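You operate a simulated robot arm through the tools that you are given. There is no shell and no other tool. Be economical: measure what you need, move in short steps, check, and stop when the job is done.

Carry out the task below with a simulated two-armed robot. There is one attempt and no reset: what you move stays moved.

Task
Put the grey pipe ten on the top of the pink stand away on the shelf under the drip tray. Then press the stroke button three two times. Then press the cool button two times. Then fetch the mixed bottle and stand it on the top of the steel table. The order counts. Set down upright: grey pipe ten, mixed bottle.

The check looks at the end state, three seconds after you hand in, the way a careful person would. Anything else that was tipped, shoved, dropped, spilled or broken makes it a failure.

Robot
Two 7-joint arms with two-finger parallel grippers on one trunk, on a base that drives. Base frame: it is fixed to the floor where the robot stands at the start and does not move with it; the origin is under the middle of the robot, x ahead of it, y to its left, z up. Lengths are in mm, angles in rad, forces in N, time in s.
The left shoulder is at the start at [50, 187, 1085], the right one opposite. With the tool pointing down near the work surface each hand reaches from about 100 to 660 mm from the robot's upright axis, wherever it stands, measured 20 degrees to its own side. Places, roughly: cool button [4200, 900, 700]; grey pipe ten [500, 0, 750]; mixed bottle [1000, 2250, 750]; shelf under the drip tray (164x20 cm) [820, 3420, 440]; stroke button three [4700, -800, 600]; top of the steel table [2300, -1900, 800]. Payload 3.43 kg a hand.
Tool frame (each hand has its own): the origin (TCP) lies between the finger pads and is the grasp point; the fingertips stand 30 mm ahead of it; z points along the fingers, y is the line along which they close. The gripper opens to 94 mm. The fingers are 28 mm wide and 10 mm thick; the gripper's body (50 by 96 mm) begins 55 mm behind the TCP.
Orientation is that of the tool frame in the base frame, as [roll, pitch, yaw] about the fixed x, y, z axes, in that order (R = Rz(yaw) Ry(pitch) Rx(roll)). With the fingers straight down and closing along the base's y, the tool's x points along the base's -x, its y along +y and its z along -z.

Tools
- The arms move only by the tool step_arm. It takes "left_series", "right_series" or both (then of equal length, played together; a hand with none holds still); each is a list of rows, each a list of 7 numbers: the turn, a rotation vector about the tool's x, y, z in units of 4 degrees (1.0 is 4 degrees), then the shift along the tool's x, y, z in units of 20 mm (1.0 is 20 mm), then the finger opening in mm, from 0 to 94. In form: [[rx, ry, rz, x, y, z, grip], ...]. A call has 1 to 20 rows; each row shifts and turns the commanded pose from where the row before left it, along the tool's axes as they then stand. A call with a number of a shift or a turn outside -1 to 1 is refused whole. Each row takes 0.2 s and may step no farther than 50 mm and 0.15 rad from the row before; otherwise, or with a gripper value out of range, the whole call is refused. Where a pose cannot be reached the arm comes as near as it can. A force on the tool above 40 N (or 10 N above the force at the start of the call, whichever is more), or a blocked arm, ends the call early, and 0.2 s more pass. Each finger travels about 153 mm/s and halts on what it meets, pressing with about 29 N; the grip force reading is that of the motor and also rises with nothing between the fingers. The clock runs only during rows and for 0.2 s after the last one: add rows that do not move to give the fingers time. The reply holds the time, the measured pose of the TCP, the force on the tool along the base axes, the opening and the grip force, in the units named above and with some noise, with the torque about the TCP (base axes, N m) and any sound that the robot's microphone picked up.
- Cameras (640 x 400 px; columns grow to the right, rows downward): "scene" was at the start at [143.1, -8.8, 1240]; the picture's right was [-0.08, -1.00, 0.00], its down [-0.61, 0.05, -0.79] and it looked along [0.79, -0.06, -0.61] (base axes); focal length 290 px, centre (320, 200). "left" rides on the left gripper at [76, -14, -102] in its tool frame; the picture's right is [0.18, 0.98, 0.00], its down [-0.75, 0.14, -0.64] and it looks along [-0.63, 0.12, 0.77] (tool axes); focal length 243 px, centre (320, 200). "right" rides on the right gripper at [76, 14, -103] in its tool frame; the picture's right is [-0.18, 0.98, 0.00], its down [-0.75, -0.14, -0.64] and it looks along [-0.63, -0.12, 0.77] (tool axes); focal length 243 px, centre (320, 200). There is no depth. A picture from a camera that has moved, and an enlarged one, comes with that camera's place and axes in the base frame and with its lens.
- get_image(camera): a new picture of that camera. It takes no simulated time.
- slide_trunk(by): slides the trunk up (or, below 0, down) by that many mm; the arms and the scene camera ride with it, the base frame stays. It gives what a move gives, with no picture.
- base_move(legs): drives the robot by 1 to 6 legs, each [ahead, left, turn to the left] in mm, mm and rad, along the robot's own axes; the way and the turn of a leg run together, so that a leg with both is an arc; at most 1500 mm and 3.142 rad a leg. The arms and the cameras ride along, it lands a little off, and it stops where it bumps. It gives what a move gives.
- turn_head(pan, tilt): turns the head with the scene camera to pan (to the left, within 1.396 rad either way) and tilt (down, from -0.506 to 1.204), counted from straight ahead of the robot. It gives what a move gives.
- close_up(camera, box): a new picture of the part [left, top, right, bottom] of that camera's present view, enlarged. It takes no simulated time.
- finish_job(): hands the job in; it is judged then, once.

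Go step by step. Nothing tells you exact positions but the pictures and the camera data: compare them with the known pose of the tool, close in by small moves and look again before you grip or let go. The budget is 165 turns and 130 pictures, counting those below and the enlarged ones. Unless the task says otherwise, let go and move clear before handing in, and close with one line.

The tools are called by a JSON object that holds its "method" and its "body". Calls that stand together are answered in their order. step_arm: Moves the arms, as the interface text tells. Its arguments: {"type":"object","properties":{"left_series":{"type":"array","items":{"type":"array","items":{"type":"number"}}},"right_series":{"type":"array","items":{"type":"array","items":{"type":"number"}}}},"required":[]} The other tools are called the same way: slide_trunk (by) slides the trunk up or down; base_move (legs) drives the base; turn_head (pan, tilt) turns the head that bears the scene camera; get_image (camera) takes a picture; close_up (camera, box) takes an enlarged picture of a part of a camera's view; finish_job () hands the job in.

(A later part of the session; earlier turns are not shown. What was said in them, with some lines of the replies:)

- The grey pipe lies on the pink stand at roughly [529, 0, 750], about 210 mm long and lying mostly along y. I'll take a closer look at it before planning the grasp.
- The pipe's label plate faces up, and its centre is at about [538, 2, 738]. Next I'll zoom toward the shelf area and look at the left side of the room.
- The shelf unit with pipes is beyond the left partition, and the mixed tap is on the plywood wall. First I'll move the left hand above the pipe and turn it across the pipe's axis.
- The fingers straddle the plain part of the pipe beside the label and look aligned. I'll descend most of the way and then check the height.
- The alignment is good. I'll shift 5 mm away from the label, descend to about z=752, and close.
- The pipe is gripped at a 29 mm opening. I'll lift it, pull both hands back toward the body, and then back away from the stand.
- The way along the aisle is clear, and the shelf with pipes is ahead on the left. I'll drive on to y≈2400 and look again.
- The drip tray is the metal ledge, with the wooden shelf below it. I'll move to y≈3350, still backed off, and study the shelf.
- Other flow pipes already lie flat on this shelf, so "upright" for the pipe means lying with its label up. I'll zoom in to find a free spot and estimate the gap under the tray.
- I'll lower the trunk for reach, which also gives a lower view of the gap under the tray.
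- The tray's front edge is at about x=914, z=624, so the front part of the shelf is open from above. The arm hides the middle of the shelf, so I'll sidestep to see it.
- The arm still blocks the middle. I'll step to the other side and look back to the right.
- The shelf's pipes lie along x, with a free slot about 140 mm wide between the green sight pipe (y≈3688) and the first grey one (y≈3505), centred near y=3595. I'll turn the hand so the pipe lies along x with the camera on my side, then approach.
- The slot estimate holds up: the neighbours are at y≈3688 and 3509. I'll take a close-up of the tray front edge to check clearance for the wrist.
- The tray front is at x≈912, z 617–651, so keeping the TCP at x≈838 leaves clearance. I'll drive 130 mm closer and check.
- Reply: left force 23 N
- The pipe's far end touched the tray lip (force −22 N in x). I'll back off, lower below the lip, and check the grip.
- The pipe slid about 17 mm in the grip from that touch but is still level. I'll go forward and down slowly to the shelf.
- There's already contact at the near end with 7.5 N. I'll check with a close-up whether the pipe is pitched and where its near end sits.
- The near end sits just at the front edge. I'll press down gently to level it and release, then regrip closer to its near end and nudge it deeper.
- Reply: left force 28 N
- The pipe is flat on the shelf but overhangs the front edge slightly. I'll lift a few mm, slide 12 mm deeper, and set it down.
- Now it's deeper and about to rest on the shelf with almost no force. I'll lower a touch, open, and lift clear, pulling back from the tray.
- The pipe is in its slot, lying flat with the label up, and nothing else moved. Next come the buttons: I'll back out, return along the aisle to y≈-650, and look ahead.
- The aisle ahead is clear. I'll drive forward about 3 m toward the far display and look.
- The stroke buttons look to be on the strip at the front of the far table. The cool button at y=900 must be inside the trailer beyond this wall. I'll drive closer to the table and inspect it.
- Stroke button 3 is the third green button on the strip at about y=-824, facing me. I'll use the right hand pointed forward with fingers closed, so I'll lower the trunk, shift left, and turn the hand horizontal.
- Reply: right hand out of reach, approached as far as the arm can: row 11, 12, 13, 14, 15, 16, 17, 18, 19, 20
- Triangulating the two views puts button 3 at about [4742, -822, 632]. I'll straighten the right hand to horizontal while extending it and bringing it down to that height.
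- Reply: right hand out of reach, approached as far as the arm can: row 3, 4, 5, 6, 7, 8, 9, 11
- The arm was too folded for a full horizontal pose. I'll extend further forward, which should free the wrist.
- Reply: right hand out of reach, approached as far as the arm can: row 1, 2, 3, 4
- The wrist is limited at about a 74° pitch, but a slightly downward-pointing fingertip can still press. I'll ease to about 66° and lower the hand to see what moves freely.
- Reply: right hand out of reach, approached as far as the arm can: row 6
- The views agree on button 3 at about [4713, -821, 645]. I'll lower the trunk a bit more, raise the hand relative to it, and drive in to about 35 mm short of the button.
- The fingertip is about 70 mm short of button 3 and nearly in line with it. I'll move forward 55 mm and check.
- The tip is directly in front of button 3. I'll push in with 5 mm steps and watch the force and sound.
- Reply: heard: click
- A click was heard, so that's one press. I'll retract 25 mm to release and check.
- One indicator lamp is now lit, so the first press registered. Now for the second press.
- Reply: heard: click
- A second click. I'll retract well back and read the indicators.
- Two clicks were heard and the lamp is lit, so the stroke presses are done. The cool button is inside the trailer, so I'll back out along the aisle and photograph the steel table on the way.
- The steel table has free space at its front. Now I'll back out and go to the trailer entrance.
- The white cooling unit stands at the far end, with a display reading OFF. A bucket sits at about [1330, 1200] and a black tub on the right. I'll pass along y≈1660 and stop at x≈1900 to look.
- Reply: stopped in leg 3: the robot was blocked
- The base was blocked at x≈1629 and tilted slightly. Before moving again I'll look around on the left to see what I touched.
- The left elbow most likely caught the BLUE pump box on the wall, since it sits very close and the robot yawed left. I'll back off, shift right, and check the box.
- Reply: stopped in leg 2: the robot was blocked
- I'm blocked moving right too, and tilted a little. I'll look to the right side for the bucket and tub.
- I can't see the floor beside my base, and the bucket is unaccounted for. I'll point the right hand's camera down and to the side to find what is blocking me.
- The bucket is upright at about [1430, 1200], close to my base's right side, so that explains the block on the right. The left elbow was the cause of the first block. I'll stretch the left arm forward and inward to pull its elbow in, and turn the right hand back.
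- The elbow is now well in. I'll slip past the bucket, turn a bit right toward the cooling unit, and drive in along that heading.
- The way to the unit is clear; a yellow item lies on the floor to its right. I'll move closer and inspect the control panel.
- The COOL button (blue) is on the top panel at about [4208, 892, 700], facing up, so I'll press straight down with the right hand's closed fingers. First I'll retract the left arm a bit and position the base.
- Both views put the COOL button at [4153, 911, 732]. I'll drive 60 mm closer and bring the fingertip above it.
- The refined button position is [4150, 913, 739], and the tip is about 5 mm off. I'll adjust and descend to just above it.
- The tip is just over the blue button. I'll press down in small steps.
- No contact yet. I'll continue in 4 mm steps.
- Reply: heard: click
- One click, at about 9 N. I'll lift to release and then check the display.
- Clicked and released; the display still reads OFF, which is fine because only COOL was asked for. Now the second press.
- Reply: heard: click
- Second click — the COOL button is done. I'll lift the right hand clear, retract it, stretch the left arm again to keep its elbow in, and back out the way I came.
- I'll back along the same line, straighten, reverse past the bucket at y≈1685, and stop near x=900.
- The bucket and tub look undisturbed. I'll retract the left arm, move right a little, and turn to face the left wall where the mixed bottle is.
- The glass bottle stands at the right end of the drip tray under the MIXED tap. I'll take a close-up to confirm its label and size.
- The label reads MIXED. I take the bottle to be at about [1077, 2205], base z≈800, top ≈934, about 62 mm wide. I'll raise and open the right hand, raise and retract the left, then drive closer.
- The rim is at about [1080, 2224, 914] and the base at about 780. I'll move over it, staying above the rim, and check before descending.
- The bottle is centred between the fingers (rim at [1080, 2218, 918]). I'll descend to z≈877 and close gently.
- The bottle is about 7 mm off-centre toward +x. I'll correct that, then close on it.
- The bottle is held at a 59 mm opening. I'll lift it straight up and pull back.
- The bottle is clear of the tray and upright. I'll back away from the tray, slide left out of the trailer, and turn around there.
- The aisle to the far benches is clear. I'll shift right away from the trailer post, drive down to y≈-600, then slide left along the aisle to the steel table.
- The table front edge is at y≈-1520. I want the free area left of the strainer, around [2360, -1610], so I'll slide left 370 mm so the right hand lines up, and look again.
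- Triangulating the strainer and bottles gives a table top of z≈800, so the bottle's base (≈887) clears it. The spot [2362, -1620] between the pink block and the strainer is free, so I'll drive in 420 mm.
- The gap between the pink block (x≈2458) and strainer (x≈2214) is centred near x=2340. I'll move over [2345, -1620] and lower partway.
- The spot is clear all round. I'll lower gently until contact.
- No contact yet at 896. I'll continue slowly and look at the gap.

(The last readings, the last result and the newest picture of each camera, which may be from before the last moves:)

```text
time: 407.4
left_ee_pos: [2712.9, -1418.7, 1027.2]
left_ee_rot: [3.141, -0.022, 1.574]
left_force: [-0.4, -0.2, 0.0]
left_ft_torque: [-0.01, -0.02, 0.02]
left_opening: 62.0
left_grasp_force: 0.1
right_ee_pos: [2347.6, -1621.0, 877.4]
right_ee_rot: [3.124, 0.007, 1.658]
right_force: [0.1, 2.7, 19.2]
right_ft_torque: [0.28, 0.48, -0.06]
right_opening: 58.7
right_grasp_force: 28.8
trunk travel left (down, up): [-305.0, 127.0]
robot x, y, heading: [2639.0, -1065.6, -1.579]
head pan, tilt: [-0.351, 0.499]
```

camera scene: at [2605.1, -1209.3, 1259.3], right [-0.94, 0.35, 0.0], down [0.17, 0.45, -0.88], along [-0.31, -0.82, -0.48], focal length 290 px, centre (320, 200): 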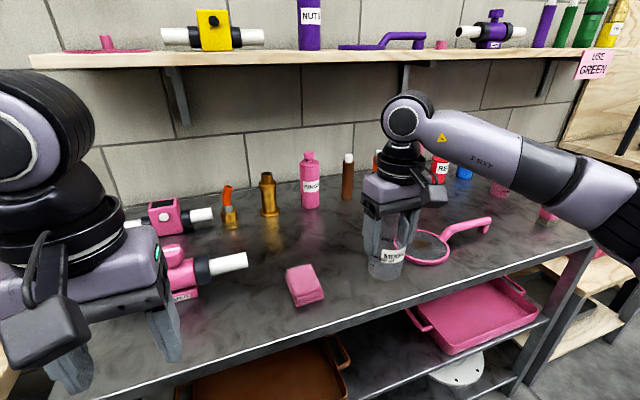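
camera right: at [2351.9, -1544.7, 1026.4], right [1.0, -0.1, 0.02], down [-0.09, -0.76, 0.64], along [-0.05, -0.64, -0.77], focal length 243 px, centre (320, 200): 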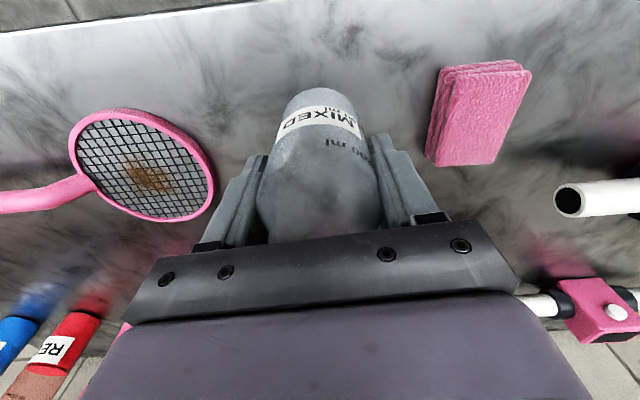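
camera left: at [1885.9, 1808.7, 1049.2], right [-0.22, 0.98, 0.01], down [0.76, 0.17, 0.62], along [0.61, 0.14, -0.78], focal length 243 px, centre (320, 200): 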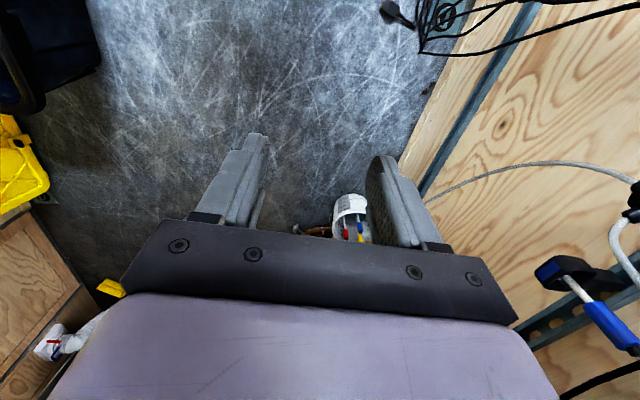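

Contact with 19 N at z≈877. I'll relax the pressure, open just enough, then rise straight up.

{"method": "step_arm", "body": {"right_series": [[0, 0, 0, 0, 0, -0.12, 40], [0, 0, 0, 0, 0, 0, 56], [0, 0, 0, 0, 0, 0, 64], [0, 0, 0, 0, 0, 0, 76], [0, 0, 0, 0, 0, 0, 84], [0, 0, 0, 0, 0, 0, 84]]}}

{"method": "get_image", "body": {"camera": "right"}}

```text
time: 408.8
left_ee_pos: [2711.6, -1419.8, 1026.6]
left_ee_rot: [3.14, -0.022, 1.575]
left_force: [-0.2, 0.2, 0.1]
left_ft_torque: [0.0, 0.0, -0.04]
left_opening: 62.0
left_grasp_force: 0.0
right_ee_pos: [2347.0, -1620.9, 876.2]
right_ee_rot: [3.124, 0.001, 1.658]
right_force: [0.7, 0.9, -1.2]
right_ft_torque: [0.01, 0.0, 0.01]
right_opening: 84.0
right_grasp_force: 0.0
trunk travel left (down, up): [-305.0, 127.0]
robot x, y, heading: [2638.9, -1063.0, -1.576]
head pan, tilt: [-0.351, 0.499]
```

```text
25 pictures are left
camera right: at [2352.2, -1544.1, 979.5], right [1.0, -0.1, 0.02], down [-0.09, -0.76, 0.64], along [-0.05, -0.64, -0.77], focal length 243 px, centre (320, 200)
```

right: 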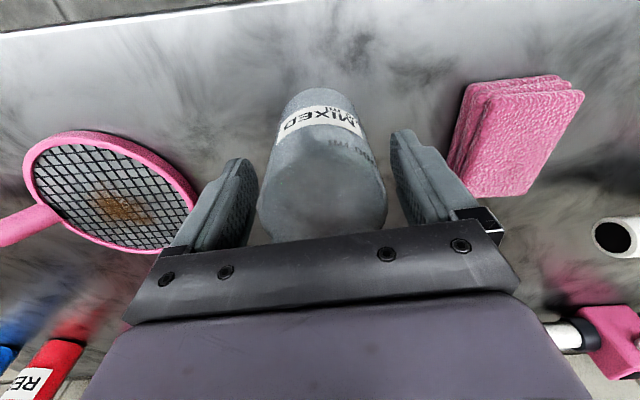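

The bottle stands free, with both pads clear of it. I'll lift straight up, retract, and back the base away.

{"method": "step_arm", "body": {"right_series": [[0, 0, 0, 0, 0, -0.6, 84], [0, 0, 0, 0, 0, -1, 84], [0, 0, 0, 0, 0, -1, 84], [0, 0, 0, 0, 0, -1, 84], [0, 0, 0, 0, 0, -1, 84], [0, 0, 0, 0, 0, -1, 84], [0, 0, 0, 0, 0, -1, 84], [0, 0, 0, 1, 0, 0, 84], [0, 0, 0, 1, 0, 0, 84], [0, 0, 0, 1, 0, 0, 84], [0, 0, 0, 1, 0, 0, 84]]}}

{"method": "base_move", "body": {"legs": [[-300, 0, 0]]}}

{"method": "get_image", "body": {"camera": "scene"}}

```text
time: 411.2
left_ee_pos: [2710.6, -1419.0, 1026.3]
left_ee_rot: [3.14, -0.023, 1.574]
left_force: [0.9, -0.7, -0.3]
left_ft_torque: [-0.02, -0.01, 0.01]
left_opening: 61.9
left_grasp_force: 0.1
right_ee_pos: [2339.4, -1540.4, 1009.3]
right_ee_rot: [3.125, 0.0, 1.658]
right_force: [0.3, 0.7, 0.1]
right_ft_torque: [0.0, -0.03, -0.04]
right_opening: 84.2
right_grasp_force: 0.1
trunk travel left (down, up): [-305.0, 127.0]
robot x, y, heading: [2640.5, -1061.4, -1.581]
head pan, tilt: [-0.351, 0.499]
```

```text
time: 413.3
left_ee_pos: [2713.9, -1117.0, 1026.4]
left_ee_rot: [3.139, -0.023, 1.576]
left_force: [-0.2, 0.9, 0.0]
left_ft_torque: [0.0, 0.02, -0.02]
left_opening: 61.5
left_grasp_force: 0.0
right_ee_pos: [2341.6, -1238.7, 1009.2]
right_ee_rot: [3.125, 0.003, 1.658]
right_force: [-1.2, -0.4, -0.6]
right_ft_torque: [0.0, 0.02, -0.02]
right_opening: 83.9
right_grasp_force: 0.1
trunk travel left (down, up): [-305.0, 127.0]
robot x, y, heading: [2640.7, -763.1, -1.582]
head pan, tilt: [-0.351, 0.499]
```

```text
24 pictures are left
camera scene: at [2607.6, -906.2, 1259.4], right [-0.94, 0.35, 0.0], down [0.17, 0.45, -0.88], along [-0.31, -0.82, -0.48], focal length 290 px, centre (320, 200)
```

scene: 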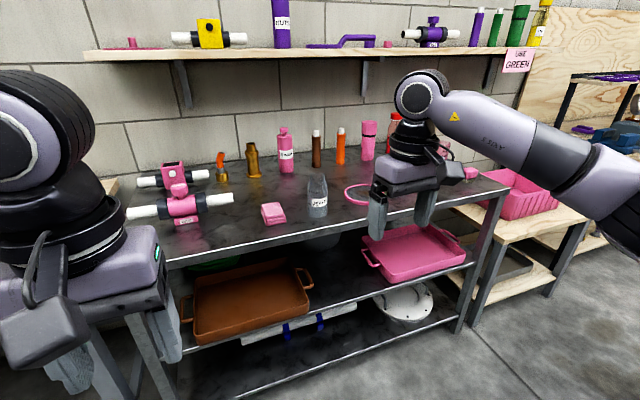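

The mixed bottle stands upright on the steel table, and the hands are clear. The other jobs are done too, so I'm handing in.

{"method": "finish_job", "body": {}}

```text
The job is handed in.
```

All four tasks are done in the order given, and the job is handed in: the grey pipe lies label-up on the shelf under the drip tray, stroke button three and the cool button each gave two clicks, and the mixed bottle stands upright on the steel table. Three contacts along the way could matter to the check: the pipe tapped the drip tray lip, my left elbow probably touched the BLUE pump box, and my base probably touched the white bucket. Nothing looked moved afterwards, but I only saw those parts from a distance.
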